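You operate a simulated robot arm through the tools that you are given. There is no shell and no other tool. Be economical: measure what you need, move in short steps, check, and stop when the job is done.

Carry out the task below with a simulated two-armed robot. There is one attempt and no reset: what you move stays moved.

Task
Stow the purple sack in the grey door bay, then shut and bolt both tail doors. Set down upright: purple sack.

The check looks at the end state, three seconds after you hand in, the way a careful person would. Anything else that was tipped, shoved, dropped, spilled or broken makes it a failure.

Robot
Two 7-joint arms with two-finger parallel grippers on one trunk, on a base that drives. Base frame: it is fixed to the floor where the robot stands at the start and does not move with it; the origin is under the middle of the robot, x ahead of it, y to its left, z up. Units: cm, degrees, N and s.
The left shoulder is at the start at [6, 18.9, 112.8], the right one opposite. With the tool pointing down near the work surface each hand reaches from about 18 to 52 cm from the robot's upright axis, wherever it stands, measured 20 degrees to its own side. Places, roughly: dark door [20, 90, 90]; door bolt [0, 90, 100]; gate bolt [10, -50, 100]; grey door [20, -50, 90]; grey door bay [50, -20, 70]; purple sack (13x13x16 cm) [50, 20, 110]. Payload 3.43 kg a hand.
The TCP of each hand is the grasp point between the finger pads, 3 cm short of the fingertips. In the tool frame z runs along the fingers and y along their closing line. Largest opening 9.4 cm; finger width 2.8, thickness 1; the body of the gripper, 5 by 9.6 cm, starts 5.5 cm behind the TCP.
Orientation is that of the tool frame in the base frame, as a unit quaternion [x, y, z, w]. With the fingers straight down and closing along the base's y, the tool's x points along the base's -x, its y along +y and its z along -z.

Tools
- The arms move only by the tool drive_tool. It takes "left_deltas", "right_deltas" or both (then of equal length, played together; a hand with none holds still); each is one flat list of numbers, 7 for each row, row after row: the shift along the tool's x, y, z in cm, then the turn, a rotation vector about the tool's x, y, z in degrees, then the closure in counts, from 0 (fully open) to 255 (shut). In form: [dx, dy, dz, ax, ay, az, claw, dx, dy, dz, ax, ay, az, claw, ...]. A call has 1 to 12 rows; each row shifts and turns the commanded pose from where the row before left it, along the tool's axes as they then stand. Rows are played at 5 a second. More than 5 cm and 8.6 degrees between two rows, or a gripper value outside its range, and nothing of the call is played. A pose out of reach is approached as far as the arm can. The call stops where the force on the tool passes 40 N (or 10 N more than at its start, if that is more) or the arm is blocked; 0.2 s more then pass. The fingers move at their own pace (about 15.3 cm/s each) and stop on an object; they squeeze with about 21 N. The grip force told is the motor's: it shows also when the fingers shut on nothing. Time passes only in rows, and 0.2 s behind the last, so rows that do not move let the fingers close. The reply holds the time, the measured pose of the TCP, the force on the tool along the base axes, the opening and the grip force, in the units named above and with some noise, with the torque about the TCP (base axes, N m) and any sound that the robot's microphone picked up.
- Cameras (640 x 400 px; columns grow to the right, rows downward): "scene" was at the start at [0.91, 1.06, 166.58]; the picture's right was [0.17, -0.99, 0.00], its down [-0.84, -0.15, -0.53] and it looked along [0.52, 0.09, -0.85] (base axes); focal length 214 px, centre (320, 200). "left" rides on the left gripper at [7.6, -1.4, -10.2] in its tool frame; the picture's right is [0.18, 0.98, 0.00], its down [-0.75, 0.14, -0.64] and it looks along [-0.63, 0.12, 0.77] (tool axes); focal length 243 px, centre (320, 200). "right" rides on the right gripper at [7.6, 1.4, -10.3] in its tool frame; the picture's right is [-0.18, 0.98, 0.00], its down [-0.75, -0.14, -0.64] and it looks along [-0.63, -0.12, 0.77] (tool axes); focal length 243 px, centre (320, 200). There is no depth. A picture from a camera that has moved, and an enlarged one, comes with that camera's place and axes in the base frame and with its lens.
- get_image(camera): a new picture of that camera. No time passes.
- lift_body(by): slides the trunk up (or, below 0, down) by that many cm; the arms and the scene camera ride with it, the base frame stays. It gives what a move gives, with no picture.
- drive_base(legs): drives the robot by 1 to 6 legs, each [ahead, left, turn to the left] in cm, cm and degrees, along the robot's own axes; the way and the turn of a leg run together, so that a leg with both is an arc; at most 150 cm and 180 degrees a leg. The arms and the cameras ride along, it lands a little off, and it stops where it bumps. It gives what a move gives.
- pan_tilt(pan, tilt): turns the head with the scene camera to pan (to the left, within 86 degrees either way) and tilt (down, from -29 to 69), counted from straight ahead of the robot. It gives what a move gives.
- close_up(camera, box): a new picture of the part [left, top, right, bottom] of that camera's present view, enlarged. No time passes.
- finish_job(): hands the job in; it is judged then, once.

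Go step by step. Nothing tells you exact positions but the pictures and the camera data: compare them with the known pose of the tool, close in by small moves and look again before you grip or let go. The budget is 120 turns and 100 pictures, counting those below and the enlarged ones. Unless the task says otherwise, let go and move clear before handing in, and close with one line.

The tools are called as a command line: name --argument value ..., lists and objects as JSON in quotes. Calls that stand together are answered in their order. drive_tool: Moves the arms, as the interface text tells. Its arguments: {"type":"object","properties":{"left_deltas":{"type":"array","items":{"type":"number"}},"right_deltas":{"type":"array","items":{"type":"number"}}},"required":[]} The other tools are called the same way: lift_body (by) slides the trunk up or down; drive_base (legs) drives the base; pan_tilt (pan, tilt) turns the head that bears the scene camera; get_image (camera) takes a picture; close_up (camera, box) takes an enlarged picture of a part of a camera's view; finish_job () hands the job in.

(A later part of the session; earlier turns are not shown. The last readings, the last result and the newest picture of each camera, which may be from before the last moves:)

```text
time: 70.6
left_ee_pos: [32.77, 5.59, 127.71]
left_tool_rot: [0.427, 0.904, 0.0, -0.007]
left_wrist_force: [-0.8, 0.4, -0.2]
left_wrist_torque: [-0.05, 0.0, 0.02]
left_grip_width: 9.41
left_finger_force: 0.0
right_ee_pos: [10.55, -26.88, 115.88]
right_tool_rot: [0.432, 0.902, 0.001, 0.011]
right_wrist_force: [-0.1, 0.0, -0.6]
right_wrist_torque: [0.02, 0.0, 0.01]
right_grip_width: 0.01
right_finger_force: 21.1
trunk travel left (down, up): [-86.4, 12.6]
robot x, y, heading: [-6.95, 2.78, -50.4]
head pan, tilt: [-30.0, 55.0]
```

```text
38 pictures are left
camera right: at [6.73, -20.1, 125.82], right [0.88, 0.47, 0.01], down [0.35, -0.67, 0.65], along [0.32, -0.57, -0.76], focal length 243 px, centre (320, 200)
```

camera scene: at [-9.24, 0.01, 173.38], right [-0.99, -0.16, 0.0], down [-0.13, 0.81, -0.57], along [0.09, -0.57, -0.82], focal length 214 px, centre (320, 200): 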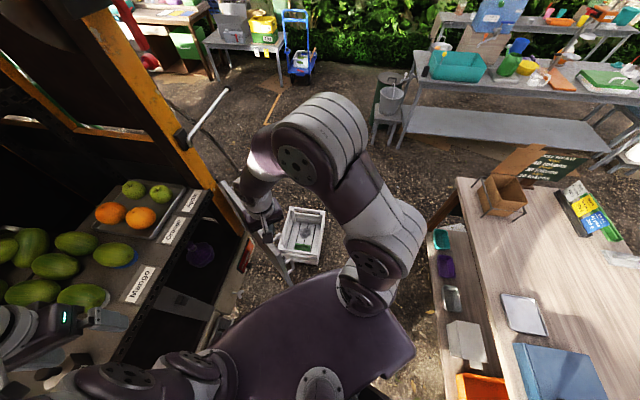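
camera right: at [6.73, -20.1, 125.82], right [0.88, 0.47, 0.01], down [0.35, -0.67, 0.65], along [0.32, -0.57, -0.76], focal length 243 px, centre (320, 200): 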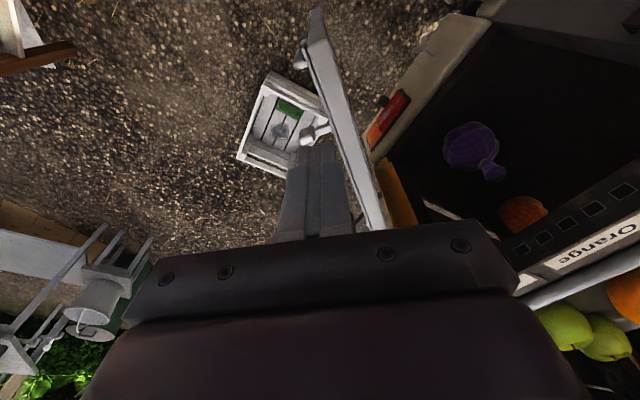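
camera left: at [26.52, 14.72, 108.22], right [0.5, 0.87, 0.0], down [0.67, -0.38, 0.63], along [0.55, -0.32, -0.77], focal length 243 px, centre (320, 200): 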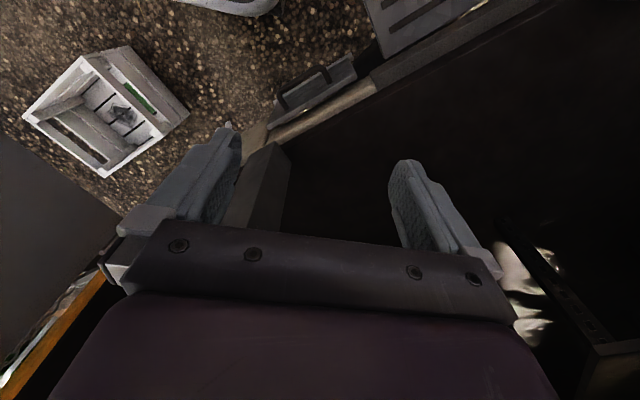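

The door stands at ≈41° and its arc now clears the chest. I'll re-hook at r≈22 and push on.

drive_tool --right_deltas '[-3.3, -0.13, 0, 0, 0, 0, 255, -3.3, -0.13, 0, 0, 0, 0, 255, -3.3, -0.13, 0, 0, 0, 0, 255, -3.3, -0.13, 0, 0, 0, 0, 255, 0, 0, 3.7, 0, 0, 0, 255, 0, 0, 3.7, 0, 0, 0, 255, 0, 0, 3.6, 0, 0, 0, 255]'

drive_tool --right_deltas '[0.28, 1.88, 0, 0, 0, 0, 255, 0.28, 1.88, 0, 0, 0, 0, 255, 0.28, 1.88, 0, 0, 0, 0, 255, 0.28, 1.88, 0, 0, 0, 0, 255, 0.28, 1.88, 0, 0, 0, 0, 255, -0.28, 1.92, 0, 0, 0, 0, 255, -0.28, 1.92, 0, 0, 0, 0, 255, -0.28, 1.92, 0, 0, 0, 0, 255]'

get_image --camera "scene"

get_image --camera "right"

```text
time: 72.2
left_ee_pos: [32.98, 5.43, 127.88]
left_tool_rot: [0.427, 0.904, 0.0, -0.008]
left_wrist_force: [0.4, -0.4, -0.5]
left_wrist_torque: [0.03, 0.0, 0.03]
left_grip_width: 9.39
left_finger_force: 0.0
right_ee_pos: [18.82, -37.58, 104.84]
right_tool_rot: [0.43, 0.903, 0.002, 0.012]
right_wrist_force: [0.1, -0.1, -0.6]
right_wrist_torque: [0.03, -0.01, 0.03]
right_grip_width: 0.0
right_finger_force: 20.9
trunk travel left (down, up): [-86.4, 12.6]
robot x, y, heading: [-7.14, 2.46, -50.7]
head pan, tilt: [-30.0, 55.0]
```

```text
time: 74.0
left_ee_pos: [32.81, 5.77, 127.74]
left_tool_rot: [0.426, 0.905, -0.001, -0.007]
left_wrist_force: [-0.3, 0.6, -0.2]
left_wrist_torque: [-0.01, 0.0, 0.01]
left_grip_width: 9.42
left_finger_force: 0.0
right_ee_pos: [30.02, -27.41, 105.27]
right_tool_rot: [0.431, 0.902, 0.0, 0.012]
right_wrist_force: [0.5, 0.4, -1.4]
right_wrist_torque: [-0.02, -0.03, 0.02]
right_grip_width: 0.0
right_finger_force: 21.0
trunk travel left (down, up): [-86.4, 12.6]
robot x, y, heading: [-6.85, 2.49, -50.3]
head pan, tilt: [-30.0, 55.0]
```

```text
37 pictures are left
camera scene: at [-9.27, 0.19, 173.39], right [-0.99, -0.16, 0.0], down [-0.13, 0.81, -0.57], along [0.09, -0.57, -0.82], focal length 214 px, centre (320, 200)
```

scene: 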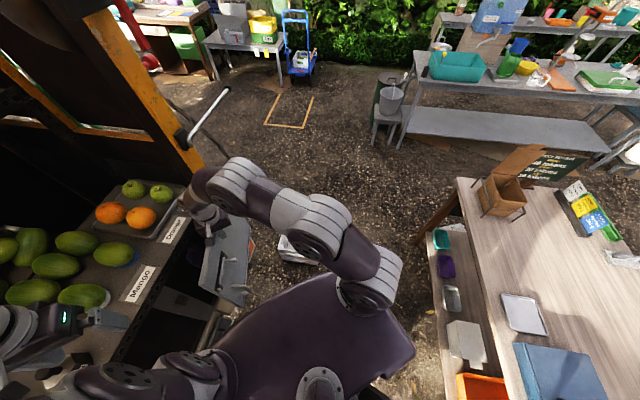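

```text
36 pictures are left
camera right: at [26.21, -20.54, 115.26], right [0.88, 0.47, 0.01], down [0.35, -0.67, 0.66], along [0.32, -0.57, -0.75], focal length 243 px, centre (320, 200)
```

right: 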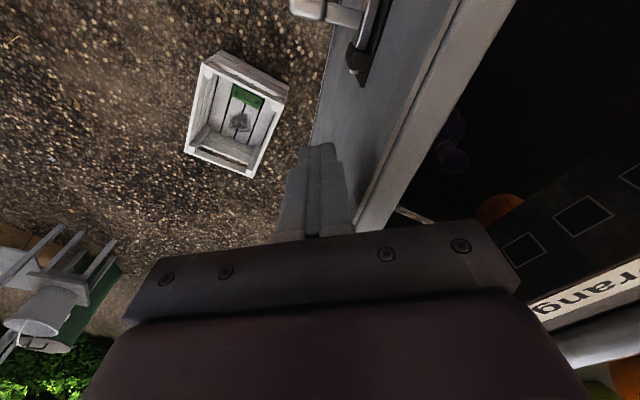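

The door is about 75° closed. I'll keep pushing toward shut until resistance.

drive_tool --right_deltas '[-0.5, 1.1, 0, 0, 0, 0, 255, -0.5, 1.1, 0, 0, 0, 0, 255, -0.5, 1.1, 0, 0, 0, 0, 255, -0.6, 1.0, 0, 0, 0, 0, 255, -0.6, 1.0, 0, 0, 0, 0, 255]'

get_image --camera "scene"

get_image --camera "right"

```text
time: 75.2
left_ee_pos: [32.89, 5.73, 127.85]
left_tool_rot: [0.427, 0.904, 0.0, -0.007]
left_wrist_force: [1.2, 0.5, -0.4]
left_wrist_torque: [0.04, 0.0, 0.0]
left_grip_width: 9.42
left_finger_force: 0.0
right_ee_pos: [35.81, -26.33, 105.15]
right_tool_rot: [0.432, 0.902, 0.0, 0.011]
right_wrist_force: [0.0, -1.4, -0.2]
right_wrist_torque: [-0.02, 0.02, -0.02]
right_grip_width: 0.01
right_finger_force: 21.0
trunk travel left (down, up): [-86.4, 12.6]
robot x, y, heading: [-7.17, 2.54, -50.8]
head pan, tilt: [-30.0, 55.0]
```

```text
35 pictures are left
camera scene: at [-9.26, 0.13, 173.39], right [-0.99, -0.16, 0.0], down [-0.13, 0.81, -0.57], along [0.09, -0.57, -0.82], focal length 214 px, centre (320, 200)
```

scene: 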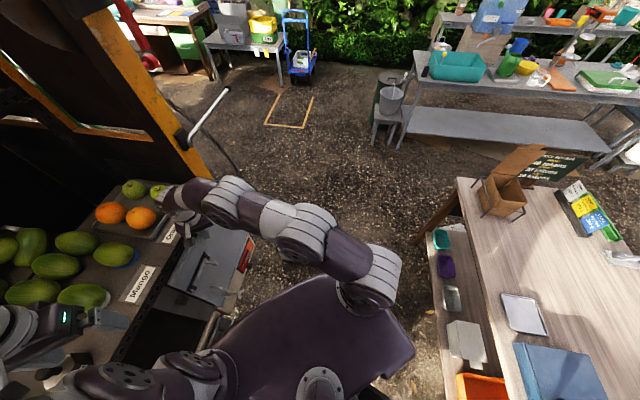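

```text
34 pictures are left
camera right: at [32.04, -19.46, 115.24], right [0.88, 0.47, 0.01], down [0.35, -0.67, 0.66], along [0.32, -0.57, -0.76], focal length 243 px, centre (320, 200)
```

right: 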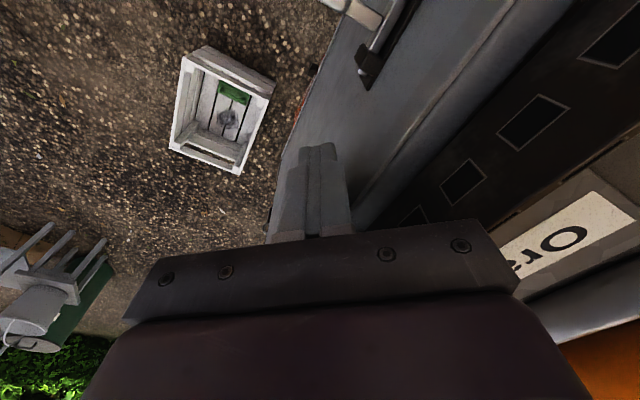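

Nearly shut; I push straight toward the cart until contact with the frame.

drive_tool --right_deltas '[-0.5, 0.62, 0, 0, 0, 0, 255, -0.5, 0.62, 0, 0, 0, 0, 255, -0.5, 0.62, 0, 0, 0, 0, 255]'

close_up --camera "scene" --box '[120, 180, 300, 340]'

```text
time: 76.0
left_ee_pos: [32.73, 5.65, 127.88]
left_tool_rot: [0.427, 0.904, 0.0, -0.006]
left_wrist_force: [0.0, 0.5, -0.3]
left_wrist_torque: [-0.04, 0.0, 0.02]
left_grip_width: 9.41
left_finger_force: 0.0
right_ee_pos: [36.87, -25.93, 104.93]
right_tool_rot: [0.431, 0.902, 0.001, 0.011]
right_wrist_force: [-1.5, -0.1, 3.1]
right_wrist_torque: [0.14, -0.1, 0.03]
right_grip_width: 0.0
right_finger_force: 20.9
right hand out of reach, approached as far as the arm can: row 2, 3
trunk travel left (down, up): [-86.4, 12.6]
robot x, y, heading: [-7.1, 2.44, -50.7]
head pan, tilt: [-30.0, 55.0]
```

```text
2.50 times, centred on (210, 260) of scene
camera zoom: at [-9.39, 0.15, 173.39], right [-0.99, -0.16, 0.0], down [-0.13, 0.81, -0.57], along [0.09, -0.57, -0.82], focal length 536 px, centre (595, 50)
```

zoom: 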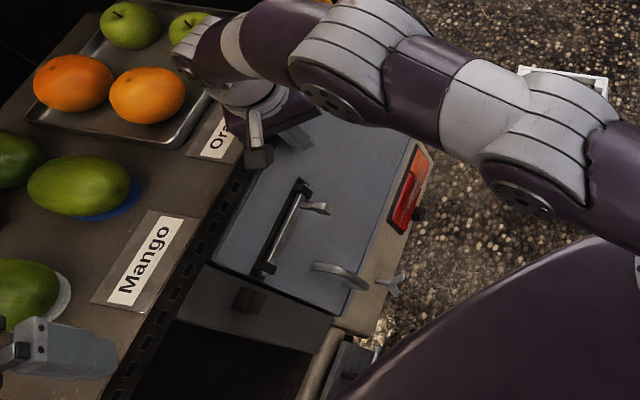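

The door is flush under the rail and the bolt lines up with the keeper on the post. I'll lift off, retract, and turn to face the bolt so I can slide its knob with the fingertips.

drive_tool --right_deltas '[1, 0, -3.5, 0, 0, 0, 255, 1, 0, -4, 0, 0, 0, 255, 2, 0, -4, 0, 0, 0, 255, 4, 0, 0, 0, 0, 0, 255, 4, 0, 0, 0, 0, 0, 255, 4, 0, 0, 0, 0, 0, 255, 4, 0, 0, 0, 0, 0, 255]'

drive_base --legs '[[0, 0, 38]]'

pan_tilt --pan -15 --tilt 50

get_image --camera "scene"

```text
time: 77.6
left_ee_pos: [32.65, 5.73, 127.9]
left_tool_rot: [0.426, 0.905, -0.001, -0.005]
left_wrist_force: [-0.2, -0.5, 0.0]
left_wrist_torque: [0.01, -0.03, -0.01]
left_grip_width: 9.41
left_finger_force: 0.0
right_ee_pos: [22.33, -9.71, 115.33]
right_tool_rot: [0.432, 0.902, 0.0, 0.013]
right_wrist_force: [-0.7, -1.0, 0.3]
right_wrist_torque: [-0.02, -0.04, -0.03]
right_grip_width: 0.01
right_finger_force: 21.3
right hand out of reach, approached as far as the arm can: row 2, 3
trunk travel left (down, up): [-86.4, 12.6]
robot x, y, heading: [-7.07, 2.55, -50.4]
head pan, tilt: [-30.0, 55.0]
```

```text
time: 79.8
left_ee_pos: [22.41, 29.63, 127.93]
left_tool_rot: [0.106, 0.994, -0.003, -0.005]
left_wrist_force: [0.3, -0.4, -0.8]
left_wrist_torque: [0.0, 0.0, 0.0]
left_grip_width: 9.44
left_finger_force: 0.0
right_ee_pos: [23.96, 10.99, 115.29]
right_tool_rot: [0.111, 0.994, 0.004, 0.012]
right_wrist_force: [0.3, -0.9, 0.2]
right_wrist_torque: [0.01, -0.01, 0.02]
right_grip_width: 0.0
right_finger_force: 20.2
trunk travel left (down, up): [-86.4, 12.6]
robot x, y, heading: [-7.02, 3.08, -12.3]
head pan, tilt: [-30.0, 55.0]
```

```text
time: 80.6
left_ee_pos: [22.4, 29.66, 127.87]
left_tool_rot: [0.105, 0.994, -0.004, -0.006]
left_wrist_force: [0.2, -0.2, -0.9]
left_wrist_torque: [-0.03, -0.01, 0.01]
left_grip_width: 9.4
left_finger_force: 0.0
right_ee_pos: [24.0, 10.9, 115.17]
right_tool_rot: [0.11, 0.994, 0.005, 0.011]
right_wrist_force: [-0.2, 0.3, 0.5]
right_wrist_torque: [0.04, 0.03, 0.02]
right_grip_width: 0.0
right_finger_force: 20.6
trunk travel left (down, up): [-86.4, 12.6]
robot x, y, heading: [-6.56, 2.54, -12.0]
head pan, tilt: [-15.0, 50.0]
```

```text
32 pictures are left
camera scene: at [-5.75, 0.38, 174.04], right [-0.46, -0.89, 0.0], down [-0.68, 0.35, -0.64], along [0.57, -0.29, -0.77], focal length 214 px, centre (320, 200)
```

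scene: 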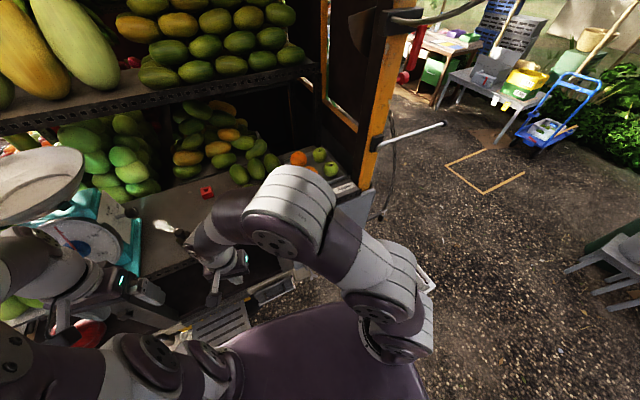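

I'll drive right and square up so the right hand is in front of the bolt, then tilt the hand forward.

drive_base --legs '[[0, -20, 12]]'

drive_tool --right_deltas '[-1, -2, -0.5, 0, -8, 0, 255, -1, -2, -0.5, 0, -8, 0, 255, -1, -2, 0, 0, -8, 0, 255, -1, -2, 0, 0, -8, 0, 255, 0, 0, 0, 0, -8, 0, 255, 0, 0, 0, 0, -8, 0, 255]'

get_image --camera "right"

get_image --camera "scene"

```text
time: 82.2
left_ee_pos: [14.11, 15.92, 127.79]
left_tool_rot: [0.001, 1.0, -0.004, -0.005]
left_wrist_force: [0.2, 0.4, 0.0]
left_wrist_torque: [-0.02, -0.02, 0.0]
left_grip_width: 9.4
left_finger_force: 0.0
right_ee_pos: [19.5, -1.93, 115.2]
right_tool_rot: [0.006, 1.0, 0.005, 0.011]
right_wrist_force: [0.3, -0.8, 0.3]
right_wrist_torque: [-0.03, 0.02, 0.01]
right_grip_width: 0.01
right_finger_force: 21.0
trunk travel left (down, up): [-86.4, 12.6]
robot x, y, heading: [-8.62, -16.8, -0.3]
head pan, tilt: [-15.0, 50.0]
```

```text
time: 83.6
left_ee_pos: [14.0, 15.81, 127.81]
left_tool_rot: [0.001, 1.0, -0.003, -0.005]
left_wrist_force: [0.3, 1.1, 0.6]
left_wrist_torque: [-0.02, 0.02, 0.0]
left_grip_width: 9.41
left_finger_force: 0.1
right_ee_pos: [23.04, -10.26, 117.09]
right_tool_rot: [0.008, 0.909, 0.003, 0.417]
right_wrist_force: [-0.1, -0.2, -0.4]
right_wrist_torque: [0.01, 0.01, 0.03]
right_grip_width: 0.02
right_finger_force: 21.4
trunk travel left (down, up): [-86.4, 12.6]
robot x, y, heading: [-9.0, -16.64, -0.1]
head pan, tilt: [-15.0, 50.0]
```

```text
31 pictures are left
camera right: at [10.38, -8.75, 117.89], right [0.13, 0.98, 0.15], down [0.0, -0.15, 0.99], along [0.99, -0.13, -0.02], focal length 243 px, centre (320, 200)
```

right: 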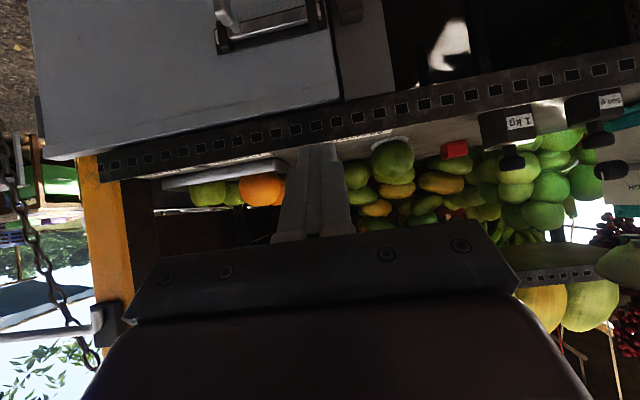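

```text
30 pictures are left
camera scene: at [-7.45, -18.79, 174.04], right [-0.26, -0.96, 0.0], down [-0.74, 0.2, -0.64], along [0.62, -0.17, -0.77], focal length 214 px, centre (320, 200)
```

scene: 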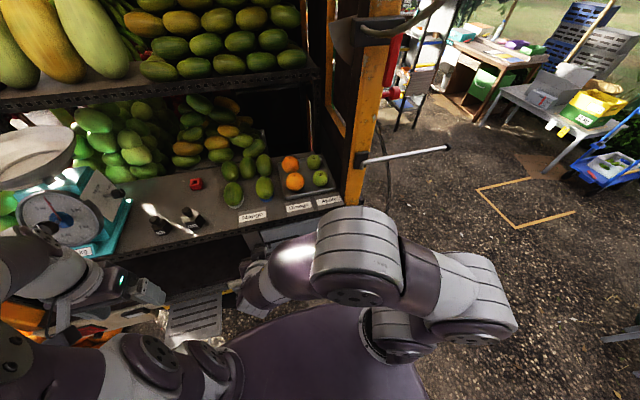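

The door is shut in the frame; the bolt is at the upper edge of the view. I'll lower the trunk 17 cm and look at the bolt.

lift_body --by -17

get_image --camera "right"

```text
time: 85.5
left_ee_pos: [14.0, 15.8, 110.79]
left_tool_rot: [0.001, 1.0, -0.003, -0.004]
left_wrist_force: [-0.1, -0.3, 1.1]
left_wrist_torque: [0.05, -0.03, 0.04]
left_grip_width: 9.38
left_finger_force: 0.1
right_ee_pos: [23.13, -10.27, 100.17]
right_tool_rot: [0.008, 0.909, 0.002, 0.416]
right_wrist_force: [-0.5, 0.0, 0.8]
right_wrist_torque: [0.0, 0.0, 0.03]
right_grip_width: 0.02
right_finger_force: 20.7
trunk travel left (down, up): [-69.4, 29.6]
robot x, y, heading: [-8.76, -16.67, -0.3]
head pan, tilt: [-15.0, 50.0]
```

```text
29 pictures are left
camera right: at [10.4, -8.74, 100.91], right [0.13, 0.98, 0.15], down [0.01, -0.15, 0.99], along [0.99, -0.13, -0.03], focal length 243 px, centre (320, 200)
```

right: 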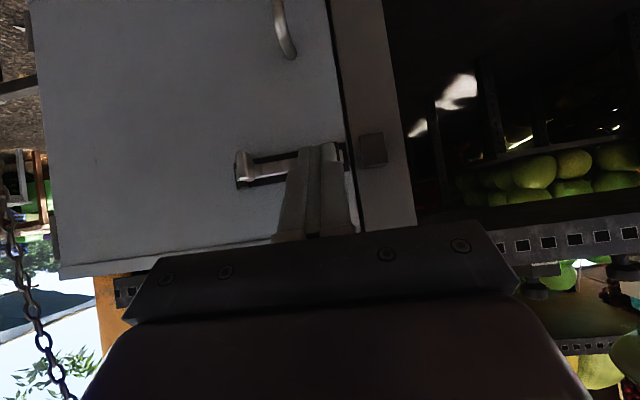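

close_up --camera "right" --box '[210, 80, 430, 220]'

```text
2.86 times, centred on (320, 150) of right
camera zoom: at [10.4, -8.74, 100.91], right [0.13, 0.98, 0.15], down [0.01, -0.15, 0.99], along [0.99, -0.13, -0.03], focal length 693 px, centre (320, 343)
```

zoom: 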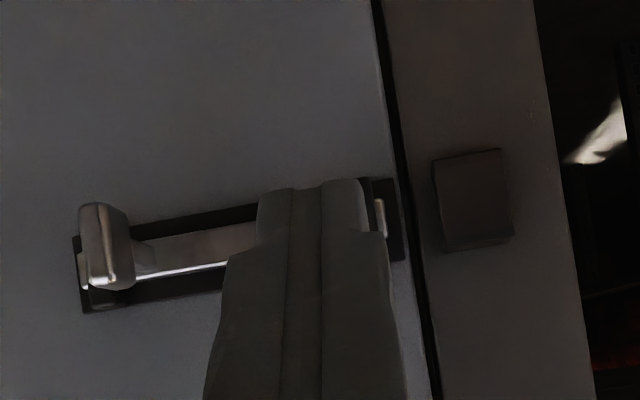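

The knob is at about [33.5,-18.7,95.6] and the keeper at y≈-5.7; it must slide about 6 cm left. I'll put the closed fingertips just right of the knob.

drive_tool --right_deltas '[0, -3.3, 0, 0, 0, 0, 255, 0, -3.3, 0, 0, 0, 0, 255, 0, -3.3, 0, 0, 0, 0, 255, 0, -3.3, 0, 0, 0, 0, 255, -0.82, 0, 2.33, 0, 0, 0, 255, -0.82, 0, 2.33, 0, 0, 0, 255, -0.82, 0, 2.33, 0, 0, 0, 255]'

get_image --camera "right"

```text
time: 87.1
left_ee_pos: [13.98, 15.69, 110.82]
left_tool_rot: [0.001, 1.0, -0.003, -0.006]
left_wrist_force: [0.5, -0.4, 0.1]
left_wrist_torque: [0.0, 0.02, 0.04]
left_grip_width: 9.4
left_finger_force: 0.2
right_ee_pos: [29.73, -23.6, 97.17]
right_tool_rot: [0.007, 0.91, 0.003, 0.415]
right_wrist_force: [0.6, 0.2, -0.6]
right_wrist_torque: [-0.02, 0.01, 0.01]
right_grip_width: 0.01
right_finger_force: 21.2
trunk travel left (down, up): [-69.4, 29.6]
robot x, y, heading: [-8.89, -16.42, -0.2]
head pan, tilt: [-15.0, 50.0]
```

```text
27 pictures are left
camera right: at [17.01, -22.02, 97.95], right [0.13, 0.98, 0.15], down [0.01, -0.15, 0.99], along [0.99, -0.13, -0.03], focal length 243 px, centre (320, 200)
```

right: 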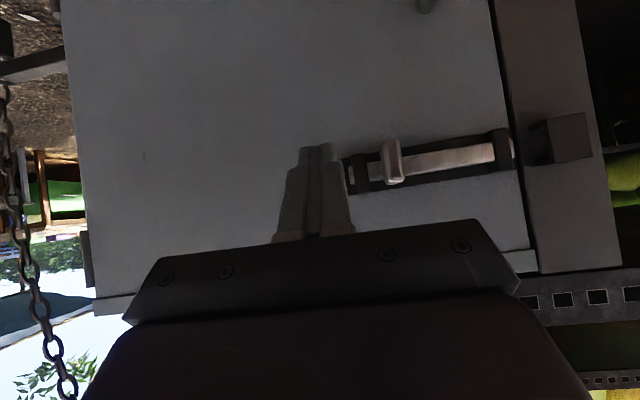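

Aligned in height. Advance 3 cm, then push left (+y) against the knob.

drive_tool --right_deltas '[-1.28, 0, 2.72, 0, 0, 0, 255, 0, 1, 0, 0, 0, 0, 255, 0, 1, 0, 0, 0, 0, 255, 0, 1, 0, 0, 0, 0, 255, 0, 1, 0, 0, 0, 0, 255, 0, 1, 0, 0, 0, 0, 255]'

get_image --camera "right"

```text
time: 88.5
left_ee_pos: [14.11, 15.7, 110.78]
left_tool_rot: [0.001, 1.0, -0.004, -0.005]
left_wrist_force: [-1.1, 0.3, -0.3]
left_wrist_torque: [0.0, 0.0, 0.0]
left_grip_width: 9.4
left_finger_force: 0.0
right_ee_pos: [32.82, -18.58, 96.44]
right_tool_rot: [0.008, 0.909, 0.002, 0.416]
right_wrist_force: [-1.0, -1.2, -0.6]
right_wrist_torque: [0.0, -0.03, 0.0]
right_grip_width: 0.0
right_finger_force: 20.8
trunk travel left (down, up): [-69.4, 29.6]
robot x, y, heading: [-8.88, -16.65, -0.4]
head pan, tilt: [-15.0, 50.0]
```

```text
26 pictures are left
camera right: at [20.06, -17.01, 97.34], right [0.13, 0.98, 0.15], down [0.01, -0.15, 0.99], along [0.99, -0.13, -0.03], focal length 243 px, centre (320, 200)
```

right: 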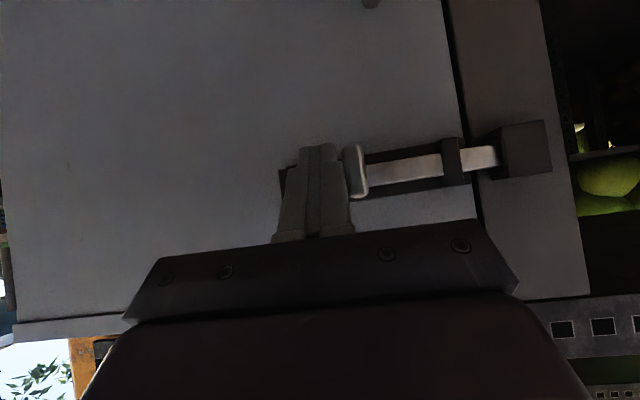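

The bolt bar is entering the keeper. Keep pushing until it stops.

drive_tool --right_deltas '[0, 1, 0, 0, 0, 0, 255, 0, 1, 0, 0, 0, 0, 255, 0, 1, 0, 0, 0, 0, 255, 0, 1, 0, 0, 0, 0, 255]'

get_image --camera "right"

```text
time: 89.5
left_ee_pos: [14.05, 15.38, 110.86]
left_tool_rot: [0.003, 1.0, -0.003, -0.006]
left_wrist_force: [0.4, 0.4, -1.0]
left_wrist_torque: [-0.04, -0.01, 0.04]
left_grip_width: 9.43
left_finger_force: 0.0
right_ee_pos: [32.87, -15.74, 96.45]
right_tool_rot: [0.017, 0.908, -0.005, 0.418]
right_wrist_force: [1.6, -37.2, 9.8]
right_wrist_torque: [0.17, -0.03, -0.16]
right_grip_width: 0.01
right_finger_force: 20.3
trunk travel left (down, up): [-69.4, 29.6]
robot x, y, heading: [-8.66, -16.98, -0.7]
head pan, tilt: [-15.0, 50.0]
stopped in row 4 (right hand): the force on the tool passed its limit at 43 N (the readings are from after the stop); the commanded pose is now the measured one
```

```text
25 pictures are left
camera right: at [20.14, -13.88, 97.26], right [0.15, 0.98, 0.14], down [0.0, -0.15, 0.99], along [0.99, -0.15, -0.02], focal length 243 px, centre (320, 200)
```

right: 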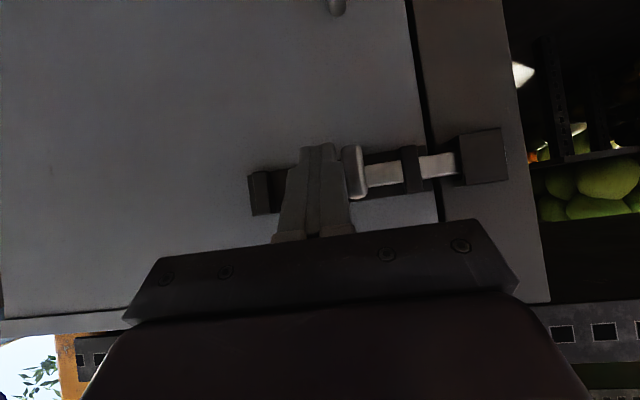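

The bolt has run home in the keeper (stopped at 43 N). I'll back off the right hand, raise the trunk, and head for the dark door with the left arm.

drive_tool --right_deltas '[0, -1.5, 0, 0, 0, 0, 255, 1.96, 0, -2.27, 0, 0, 0, 255, 1.96, 0, -2.27, 0, 0, 0, 255, 1.96, 0, -2.27, 0, 0, 0, 255]'

close_up --camera "right" --box '[230, 80, 510, 240]'

lift_body --by 17

drive_base --legs '[[0, 55, 0], [0, 0, 48]]'

pan_tilt --pan 30 --tilt 55

get_image --camera "scene"

```text
time: 90.5
left_ee_pos: [14.12, 15.76, 110.83]
left_tool_rot: [0.003, 1.0, -0.004, -0.005]
left_wrist_force: [0.4, 0.1, 0.3]
left_wrist_torque: [0.0, -0.01, 0.04]
left_grip_width: 9.4
left_finger_force: 0.0
right_ee_pos: [23.7, -16.45, 96.37]
right_tool_rot: [0.013, 0.909, -0.003, 0.417]
right_wrist_force: [-0.3, 0.1, -0.1]
right_wrist_torque: [0.0, 0.03, -0.02]
right_grip_width: 0.0
right_finger_force: 21.1
trunk travel left (down, up): [-69.4, 29.6]
robot x, y, heading: [-9.08, -16.73, -0.5]
head pan, tilt: [-15.0, 50.0]
```

```text
2.29 times, centred on (370, 160) of right
camera zoom: at [11.01, -14.79, 97.11], right [0.14, 0.98, 0.15], down [0.0, -0.15, 0.99], along [0.99, -0.14, -0.02], focal length 555 px, centre (206, 291)
```

zoom: 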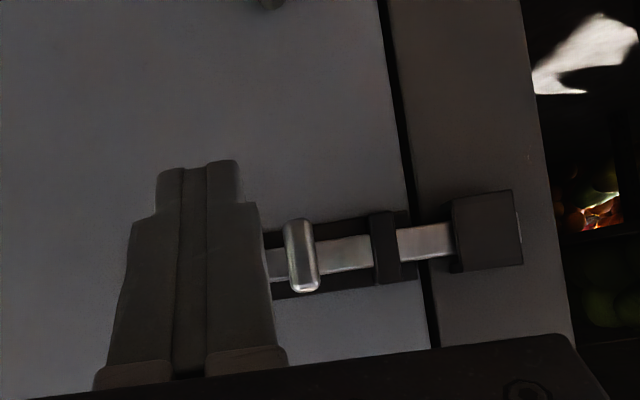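

```text
time: 92.4
left_ee_pos: [14.22, 15.67, 127.78]
left_tool_rot: [0.002, 1.0, -0.004, -0.005]
left_wrist_force: [0.7, -0.2, -0.5]
left_wrist_torque: [0.0, 0.03, 0.01]
left_grip_width: 9.4
left_finger_force: 0.1
right_ee_pos: [23.72, -16.55, 113.13]
right_tool_rot: [0.012, 0.909, -0.002, 0.416]
right_wrist_force: [0.3, -0.6, -0.9]
right_wrist_torque: [-0.04, -0.02, 0.0]
right_grip_width: 0.0
right_finger_force: 21.2
trunk travel left (down, up): [-86.4, 12.6]
robot x, y, heading: [-8.75, -16.52, 0.1]
head pan, tilt: [-15.0, 50.0]
```

```text
time: 97.8
left_ee_pos: [-16.0, 77.25, 127.78]
left_tool_rot: [-0.396, 0.918, -0.006, -0.003]
left_wrist_force: [0.2, -0.5, -0.3]
left_wrist_torque: [-0.02, 0.03, 0.0]
left_grip_width: 9.38
left_finger_force: 0.0
right_ee_pos: [14.0, 62.16, 113.24]
right_tool_rot: [-0.351, 0.839, 0.164, 0.383]
right_wrist_force: [0.8, 0.1, -0.5]
right_wrist_torque: [-0.04, 0.01, 0.01]
right_grip_width: 0.0
right_finger_force: 20.9
trunk travel left (down, up): [-86.4, 12.6]
robot x, y, heading: [-7.82, 38.14, 46.5]
head pan, tilt: [-15.0, 50.0]
```

```text
time: 98.9
left_ee_pos: [-15.99, 77.23, 127.79]
left_tool_rot: [-0.395, 0.918, -0.005, -0.003]
left_wrist_force: [-0.4, -0.8, -0.7]
left_wrist_torque: [0.02, -0.01, 0.0]
left_grip_width: 9.41
left_finger_force: 0.2
right_ee_pos: [13.96, 62.28, 113.28]
right_tool_rot: [-0.351, 0.839, 0.164, 0.382]
right_wrist_force: [-0.5, -0.8, -0.8]
right_wrist_torque: [0.0, -0.03, 0.01]
right_grip_width: 0.01
right_finger_force: 21.1
trunk travel left (down, up): [-86.4, 12.6]
robot x, y, heading: [-8.23, 38.33, 46.6]
head pan, tilt: [30.0, 55.0]
```

```text
23 pictures are left
camera scene: at [-10.51, 40.78, 173.39], right [0.97, -0.23, 0.0], down [-0.19, -0.8, -0.57], along [0.13, 0.56, -0.82], focal length 214 px, centre (320, 200)
```

scene: 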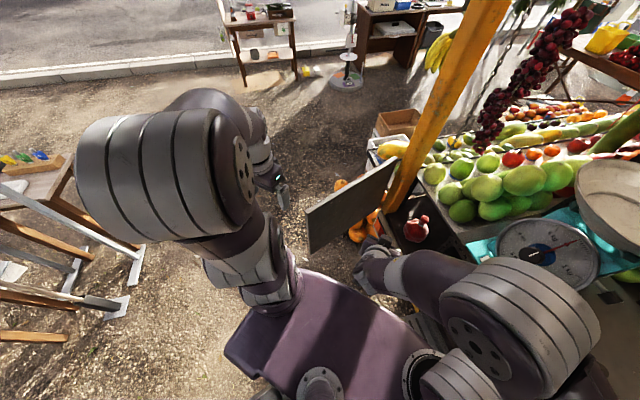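

The grey bolt is home in its keeper. The dark door is open ≈68° with hinge ≈[38.7,101.4] and free edge ≈[-5,84]. I'll fold the right hand out of the way to the right, then drive 6 cm nearer.

drive_tool --right_deltas '[0, -4, -1, 0, 8, 0, 255, 0, -4, -1, 0, 8, 0, 255, 0, -4, -1, 0, 8, 0, 255, 0, -4, -1, 0, 8, 0, 255, 0, -4, -1, 0, 8, 0, 255, 0, -4, -1, 0, 8, 0, 255, 3, 0, 0, 0, 0, 0, 255, 3, 0, 0, 0, 0, 0, 255]' --left_deltas '[0, 0, 0, 0, 0, 0, 255, 0, 0, 0, 0, 0, 0, 255, 0, 0, 0, 0, 0, 0, 255, 0, 0, 0, 0, 0, 0, 255, 0, 0, 0, 0, 0, 0, 255, 0, 0, 0, 0, 0, 0, 255, 0, 0, 0, 0, 0, 0, 255, 0, 0, 0, 0, 0, 0, 255]'

drive_base --legs '[[6, 0, 0]]'

get_image --camera "scene"

```text
time: 100.7
left_ee_pos: [-16.22, 77.08, 127.92]
left_tool_rot: [-0.397, 0.918, -0.005, -0.002]
left_wrist_force: [0.1, -0.6, -0.4]
left_wrist_torque: [0.01, 0.01, 0.0]
left_grip_width: 0.0
left_finger_force: 21.0
right_ee_pos: [23.65, 39.94, 117.34]
right_tool_rot: [-0.382, 0.924, 0.001, 0.038]
right_wrist_force: [-0.1, -0.1, 0.4]
right_wrist_torque: [0.0, -0.05, -0.01]
right_grip_width: 0.0
right_finger_force: 21.7
right hand out of reach, approached as far as the arm can: row 4, 5
trunk travel left (down, up): [-86.4, 12.6]
robot x, y, heading: [-8.12, 38.31, 46.8]
head pan, tilt: [30.0, 55.0]
```

```text
time: 101.7
left_ee_pos: [-12.21, 81.19, 127.89]
left_tool_rot: [-0.395, 0.919, -0.005, -0.001]
left_wrist_force: [-0.4, -0.4, -0.2]
left_wrist_torque: [0.08, -0.04, 0.01]
left_grip_width: 0.01
left_finger_force: 20.9
right_ee_pos: [27.69, 44.2, 117.44]
right_tool_rot: [-0.382, 0.923, 0.002, 0.04]
right_wrist_force: [-0.2, -0.4, 0.3]
right_wrist_torque: [0.07, -0.05, 0.0]
right_grip_width: 0.01
right_finger_force: 21.0
trunk travel left (down, up): [-86.4, 12.6]
robot x, y, heading: [-4.17, 42.39, 46.3]
head pan, tilt: [30.0, 55.0]
```

```text
22 pictures are left
camera scene: at [-6.9, 44.59, 173.39], right [0.97, -0.23, 0.0], down [-0.19, -0.79, -0.58], along [0.14, 0.56, -0.82], focal length 214 px, centre (320, 200)
```

scene: 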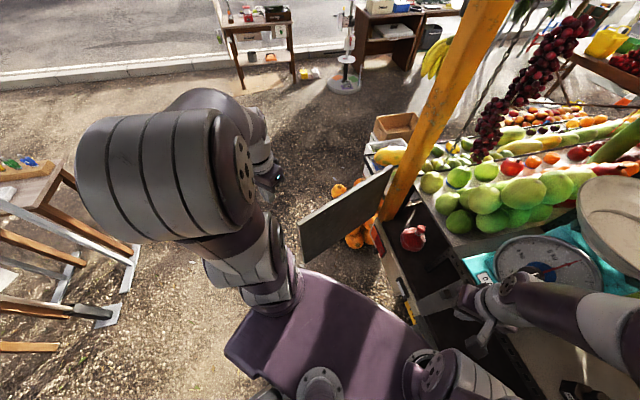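

Now bring the closed left hand over to outside the dark door's free end.

drive_tool --left_deltas '[-4.05, -0.34, 0, 0, 0, 0, 255, -4.05, -0.34, 0, 0, 0, 0, 255, -4.05, -0.34, 0, 0, 0, 0, 255, -4.05, -0.34, 0, 0, 0, 0, 255, 0, 0, 4, 0, 0, 0, 255, 0, 0, 4, 0, 0, 0, 255, 0, 0, 3, 0, 0, 0, 255]'

get_image --camera "left"

```text
time: 103.2
left_ee_pos: [0.07, 91.8, 114.81]
left_tool_rot: [-0.394, 0.919, -0.006, -0.004]
left_wrist_force: [0.1, 0.5, 0.4]
left_wrist_torque: [-0.02, -0.03, -0.02]
left_grip_width: 0.0
left_finger_force: 21.2
left hand out of reach, approached as far as the arm can: row 3, 4
right_ee_pos: [28.06, 44.44, 117.19]
right_tool_rot: [-0.382, 0.923, 0.0, 0.039]
right_wrist_force: [-0.3, 0.4, 0.4]
right_wrist_torque: [-0.06, 0.01, 0.02]
right_grip_width: 0.0
right_finger_force: 20.7
trunk travel left (down, up): [-86.4, 12.6]
robot x, y, heading: [-3.54, 42.84, 46.3]
head pan, tilt: [30.0, 55.0]
```

```text
21 pictures are left
camera left: at [-4.08, 85.56, 125.27], right [-0.84, 0.54, 0.0], down [0.42, 0.65, 0.63], along [0.35, 0.53, -0.77], focal length 243 px, centre (320, 200)
```

left: 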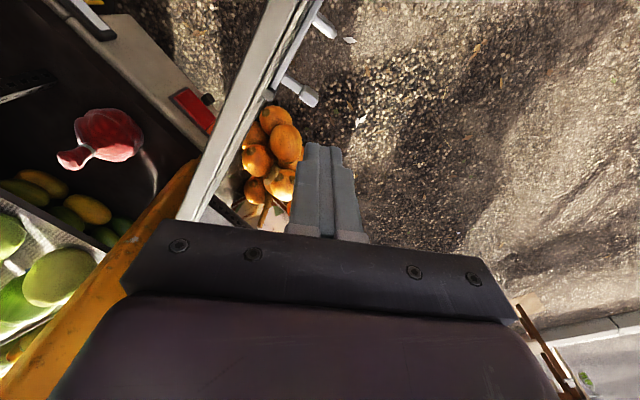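

The fingers are outside the door, above its bolt height. I'll lower to hook the top 4 cm and begin the swing.

drive_tool --left_deltas '[0, 0, 3.3, 0, 0, 0, 255, 0, 0, 3.3, 0, 0, 0, 255, 0, 0, 3.2, 0, 0, 0, 255, 0.98, -1.8, 0, 0, 0, 0, 255, 0.98, -1.8, 0, 0, 0, 0, 255, 0.98, -1.8, 0, 0, 0, 0, 255, 0.98, -1.8, 0, 0, 0, 0, 255, 0.46, -1.69, 0, 0, 0, 0, 255, 0.46, -1.69, 0, 0, 0, 0, 255, 0.46, -1.69, 0, 0, 0, 0, 255, 0.46, -1.69, 0, 0, 0, 0, 255]'

get_image --camera "left"

```text
time: 105.7
left_ee_pos: [6.32, 77.87, 105.24]
left_tool_rot: [-0.395, 0.919, -0.006, -0.004]
left_wrist_force: [-0.2, 0.9, 0.2]
left_wrist_torque: [0.0, 0.04, -0.02]
left_grip_width: 0.0
left_finger_force: 20.6
right_ee_pos: [28.13, 44.39, 117.26]
right_tool_rot: [-0.382, 0.924, 0.001, 0.038]
right_wrist_force: [-0.7, 0.3, 0.0]
right_wrist_torque: [0.01, -0.01, -0.03]
right_grip_width: 0.0
right_finger_force: 20.4
trunk travel left (down, up): [-86.4, 12.6]
robot x, y, heading: [-4.18, 42.3, 46.7]
head pan, tilt: [30.0, 55.0]
```

```text
20 pictures are left
camera left: at [2.13, 71.49, 115.59], right [-0.84, 0.54, 0.0], down [0.42, 0.65, 0.63], along [0.35, 0.53, -0.77], focal length 243 px, centre (320, 200)
```

left: 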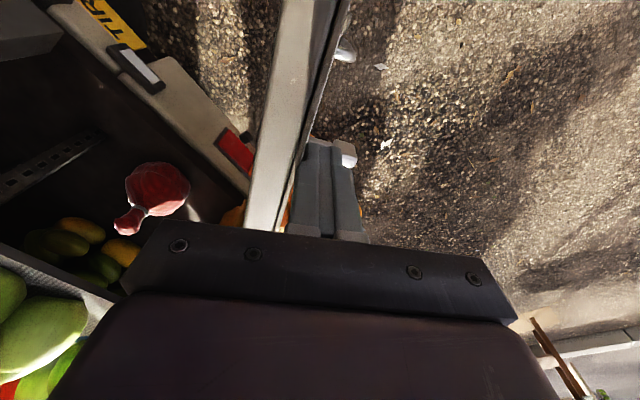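

The door follows. Continue along the arc to about 20°.

drive_tool --left_deltas '[0.18, -1.73, 0, 0, 0, 0, 255, 0.18, -1.73, 0, 0, 0, 0, 255, 0.18, -1.73, 0, 0, 0, 0, 255, 0.18, -1.73, 0, 0, 0, 0, 255, -0.14, -1.74, 0, 0, 0, 0, 255, -0.14, -1.74, 0, 0, 0, 0, 255, -0.14, -1.74, 0, 0, 0, 0, 255, -0.14, -1.74, 0, 0, 0, 0, 255, -0.43, -1.7, 0, 0, 0, 0, 255, -0.43, -1.7, 0, 0, 0, 0, 255, -0.43, -1.7, 0, 0, 0, 0, 255, -0.43, -1.7, 0, 0, 0, 0, 255]'

get_image --camera "scene"

get_image --camera "left"

```text
time: 108.2
left_ee_pos: [22.34, 64.7, 105.22]
left_tool_rot: [-0.395, 0.919, -0.005, -0.005]
left_wrist_force: [0.1, 0.3, -0.1]
left_wrist_torque: [0.01, 0.01, 0.01]
left_grip_width: 0.0
left_finger_force: 21.0
right_ee_pos: [28.05, 44.43, 117.31]
right_tool_rot: [-0.382, 0.924, 0.0, 0.038]
right_wrist_force: [0.1, 0.5, 0.2]
right_wrist_torque: [-0.02, 0.01, -0.01]
right_grip_width: 0.01
right_finger_force: 20.6
trunk travel left (down, up): [-86.4, 12.6]
robot x, y, heading: [-3.88, 42.6, 46.2]
head pan, tilt: [30.0, 55.0]
```

```text
19 pictures are left
camera scene: at [-6.32, 45.07, 173.39], right [0.97, -0.23, 0.0], down [-0.19, -0.8, -0.57], along [0.13, 0.56, -0.82], focal length 214 px, centre (320, 200)
```

scene: 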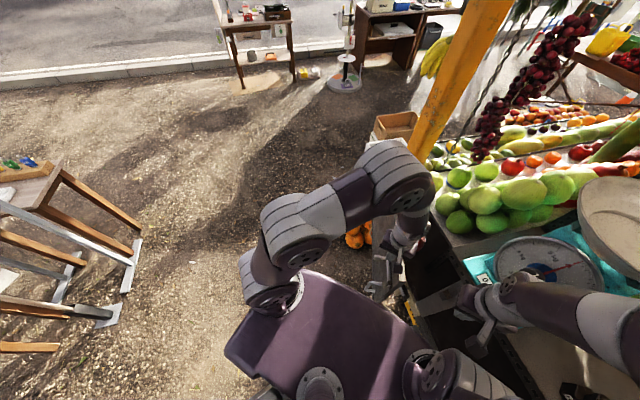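

```text
18 pictures are left
camera left: at [18.15, 58.38, 115.68], right [-0.84, 0.54, 0.0], down [0.42, 0.65, 0.63], along [0.35, 0.53, -0.77], focal length 243 px, centre (320, 200)
```

left: 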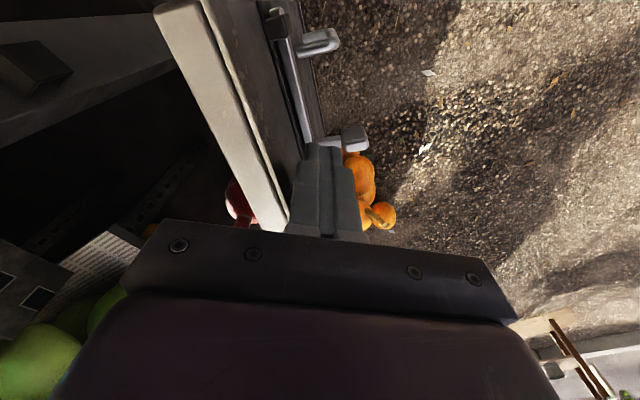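

Door at about 25°. I'll push on to nearly shut, staying short of the scale on the counter.

drive_tool --left_deltas '[-0.7, -1.57, 0, 0, 0, 0, 255, -0.7, -1.57, 0, 0, 0, 0, 255, -0.7, -1.57, 0, 0, 0, 0, 255, -0.7, -1.57, 0, 0, 0, 0, 255, -1, -1.45, 0, 0, 0, 0, 255, -1, -1.45, 0, 0, 0, 0, 255, -0.8, -1.1, 0, 0, 0, 0, 255]'

get_image --camera "left"

close_up --camera "scene" --box '[330, 150, 640, 344]'

```text
time: 109.8
left_ee_pos: [33.57, 61.94, 105.28]
left_tool_rot: [-0.395, 0.919, -0.005, -0.003]
left_wrist_force: [-0.4, -0.3, 0.0]
left_wrist_torque: [0.01, 0.01, 0.03]
left_grip_width: 0.0
left_finger_force: 21.0
right_ee_pos: [28.16, 44.36, 117.2]
right_tool_rot: [-0.382, 0.923, 0.0, 0.038]
right_wrist_force: [0.7, 0.3, -0.1]
right_wrist_torque: [-0.03, -0.03, 0.01]
right_grip_width: 0.02
right_finger_force: 21.1
trunk travel left (down, up): [-86.4, 12.6]
robot x, y, heading: [-4.29, 42.52, 46.4]
head pan, tilt: [30.0, 55.0]
```

```text
17 pictures are left
camera left: at [29.42, 55.57, 115.76], right [-0.84, 0.54, 0.0], down [0.42, 0.65, 0.63], along [0.35, 0.53, -0.77], focal length 243 px, centre (320, 200)
```

left: 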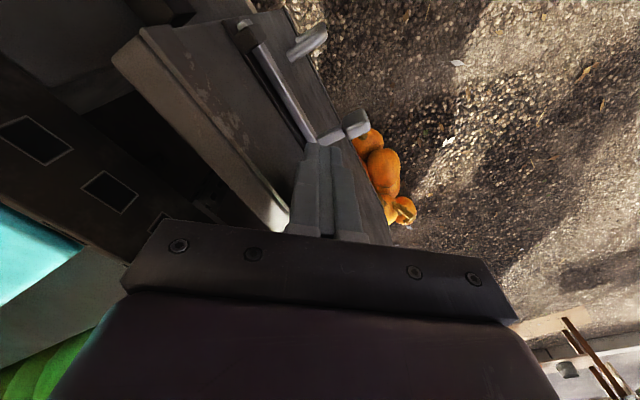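

```text
2.06 times, centred on (485, 247) of scene
camera zoom: at [-6.32, 45.1, 173.39], right [0.97, -0.23, 0.0], down [-0.19, -0.8, -0.57], along [0.13, 0.56, -0.82], focal length 442 px, centre (-20, 103)
```

zoom: 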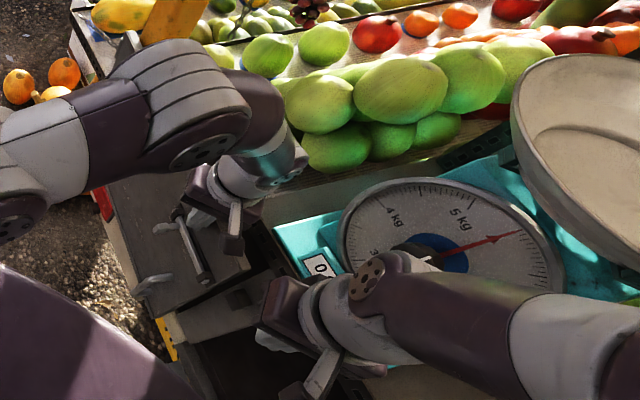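

The door is within about 4 cm of shut; the scale's base corner is close, so I'll finish from the front instead. I lift the left hand away, back up, and square up before the dark door.

drive_tool --left_deltas '[0.7, 0.5, -3, 0, 0, 0, 255, 0, 0.5, -4.5, 0, 0, 0, 255, 0, 0, -4.5, 0, 0, 0, 255, 1, 4, 0, 0, 0, 0, 255, 1, 4, 0, 0, 0, 0, 255, 1, 4, 0, 0, 0, 0, 255]'

drive_base --legs '[[-7, 0, 0], [0, 0, -46], [0, 20, 0]]'

pan_tilt --pan 10 --tilt 50

get_image --camera "scene"

```text
time: 111.2
left_ee_pos: [21.31, 68.19, 117.56]
left_tool_rot: [-0.395, 0.919, -0.005, -0.003]
left_wrist_force: [-0.1, -0.7, 0.7]
left_wrist_torque: [0.03, -0.06, 0.0]
left_grip_width: 0.0
left_finger_force: 20.5
right_ee_pos: [27.95, 44.53, 117.15]
right_tool_rot: [-0.382, 0.924, 0.0, 0.038]
right_wrist_force: [-0.4, -0.5, -1.0]
right_wrist_torque: [-0.02, 0.01, 0.01]
right_grip_width: 0.01
right_finger_force: 21.2
trunk travel left (down, up): [-86.4, 12.6]
robot x, y, heading: [-3.75, 42.61, 46.5]
head pan, tilt: [30.0, 55.0]
```

```text
time: 115.5
left_ee_pos: [26.88, 57.18, 117.56]
left_tool_rot: [-0.011, 1.0, -0.003, -0.005]
left_wrist_force: [0.3, -0.8, 0.0]
left_wrist_torque: [-0.03, -0.03, -0.02]
left_grip_width: 0.0
left_finger_force: 20.7
right_ee_pos: [14.57, 35.83, 117.29]
right_tool_rot: [0.003, 0.999, -0.014, 0.034]
right_wrist_force: [-0.3, 0.0, 0.6]
right_wrist_torque: [0.04, 0.02, 0.0]
right_grip_width: 0.0
right_finger_force: 21.4
trunk travel left (down, up): [-86.4, 12.6]
robot x, y, heading: [-9.25, 57.14, 1.2]
head pan, tilt: [30.0, 55.0]
```

```text
time: 116.3
left_ee_pos: [26.78, 57.34, 117.48]
left_tool_rot: [-0.012, 1.0, -0.003, -0.004]
left_wrist_force: [0.3, 0.0, -0.2]
left_wrist_torque: [0.0, 0.0, -0.02]
left_grip_width: 0.0
left_finger_force: 21.0
right_ee_pos: [14.64, 36.04, 117.28]
right_tool_rot: [0.003, 0.999, -0.013, 0.034]
right_wrist_force: [0.9, 0.5, -0.3]
right_wrist_torque: [-0.04, -0.01, 0.02]
right_grip_width: 0.0
right_finger_force: 20.5
trunk travel left (down, up): [-86.4, 12.6]
robot x, y, heading: [-9.42, 57.47, 1.3]
head pan, tilt: [10.0, 50.0]
```

```text
15 pictures are left
camera scene: at [-7.69, 58.79, 174.04], right [0.2, -0.98, 0.0], down [-0.75, -0.15, -0.64], along [0.63, 0.13, -0.77], focal length 214 px, centre (320, 200)
```

scene: 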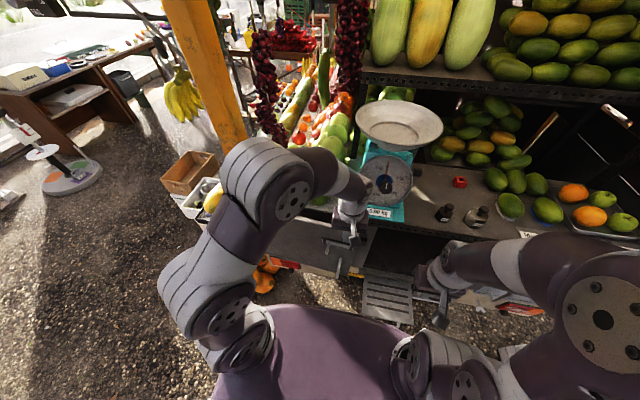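

All items are in place. I'll tilt the left hand forward, shift it left, lower the trunk 17 cm and look at the dark door's bolt.

drive_tool --left_deltas '[0, 0.5, 0, 0, -8, 0, 255, 0, 0.5, 0, 0, -8, 0, 255, 0, 0, 0, 0, -8, 0, 255, 0, 0, 0, 0, -8, 0, 255, 0, 0, 0, 0, -8, 0, 255, 0, 0, 0, 0, -8, 0, 255]'

lift_body --by -17

get_image --camera "left"

```text
time: 117.7
left_ee_pos: [26.88, 58.2, 117.5]
left_tool_rot: [-0.012, 0.915, 0.001, 0.402]
left_wrist_force: [0.3, 0.3, 0.2]
left_wrist_torque: [0.0, 0.01, -0.03]
left_grip_width: 0.02
left_finger_force: 21.2
right_ee_pos: [14.44, 35.93, 117.23]
right_tool_rot: [0.003, 0.999, -0.015, 0.035]
right_wrist_force: [-0.3, 0.9, -0.6]
right_wrist_torque: [-0.03, 0.0, 0.01]
right_grip_width: 0.02
right_finger_force: 20.8
trunk travel left (down, up): [-86.4, 12.6]
robot x, y, heading: [-9.41, 57.24, 0.9]
head pan, tilt: [10.0, 50.0]
```

```text
time: 119.7
left_ee_pos: [26.81, 58.3, 100.51]
left_tool_rot: [-0.012, 0.915, 0.001, 0.402]
left_wrist_force: [-0.3, -0.5, 0.7]
left_wrist_torque: [0.01, -0.02, -0.05]
left_grip_width: 0.01
left_finger_force: 20.7
right_ee_pos: [14.64, 36.02, 100.34]
right_tool_rot: [0.002, 0.999, -0.013, 0.035]
right_wrist_force: [0.4, -1.1, 0.7]
right_wrist_torque: [-0.02, -0.03, 0.03]
right_grip_width: 0.01
right_finger_force: 20.8
trunk travel left (down, up): [-69.4, 29.6]
robot x, y, heading: [-9.48, 57.51, 1.0]
head pan, tilt: [10.0, 50.0]
```

```text
14 pictures are left
camera left: at [14.13, 56.67, 101.92], right [-0.15, 0.98, -0.14], down [0.03, 0.15, 0.99], along [0.99, 0.14, -0.06], focal length 243 px, centre (320, 200)
```

left: 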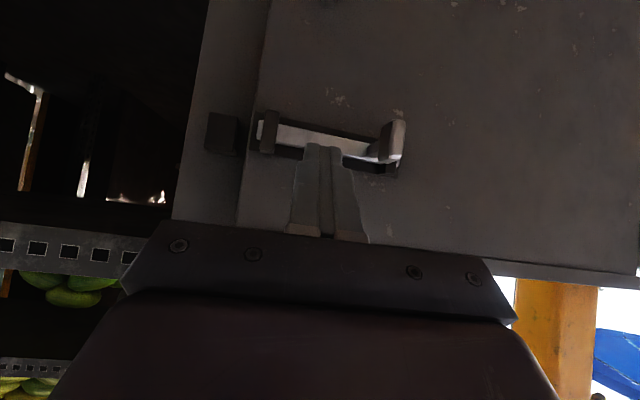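

The bolt's knob is at about [31,64,95.7] and the door edge still stands a bit proud. I'll raise the fingertips above the bolt and press the door shut.

drive_tool --left_deltas '[-2.43, 0, -2.23, 0, 0, 0, 255, -1.35, 0, 1.47, 0, 0, 0, 255, -1.35, 0, 1.47, 0, 0, 0, 255, -0.95, 0, 1.03, 0, 0, 0, 255, -0.95, 0, 1.03, 0, 0, 0, 255, -0.68, 0, 0.74, 0, 0, 0, 255, -0.68, 0, 0.74, 0, 0, 0, 255, -0.68, 0, 0.74, 0, 0, 0, 255]'

get_image --camera "left"

```text
time: 121.5
left_ee_pos: [35.92, 58.54, 103.91]
left_tool_rot: [-0.012, 0.916, 0.002, 0.401]
left_wrist_force: [-30.7, -0.5, -0.7]
left_wrist_torque: [-0.14, 0.33, -0.03]
left_grip_width: 0.0
left_finger_force: 20.6
right_ee_pos: [14.09, 35.96, 100.41]
right_tool_rot: [0.002, 0.999, -0.014, 0.037]
right_wrist_force: [-0.9, 0.1, -0.1]
right_wrist_torque: [-0.02, 0.03, 0.03]
right_grip_width: 0.01
right_finger_force: 21.6
trunk travel left (down, up): [-69.4, 29.6]
robot x, y, heading: [-9.28, 57.67, 1.1]
head pan, tilt: [10.0, 50.0]
```

```text
13 pictures are left
camera left: at [23.28, 56.85, 105.2], right [-0.15, 0.98, -0.14], down [0.04, 0.15, 0.99], along [0.99, 0.14, -0.06], focal length 243 px, centre (320, 200)
```

left: 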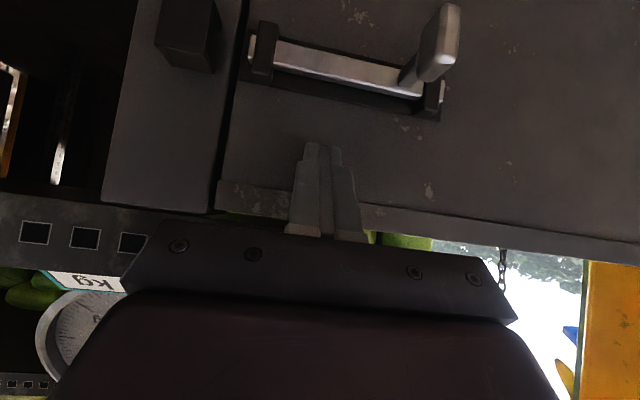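

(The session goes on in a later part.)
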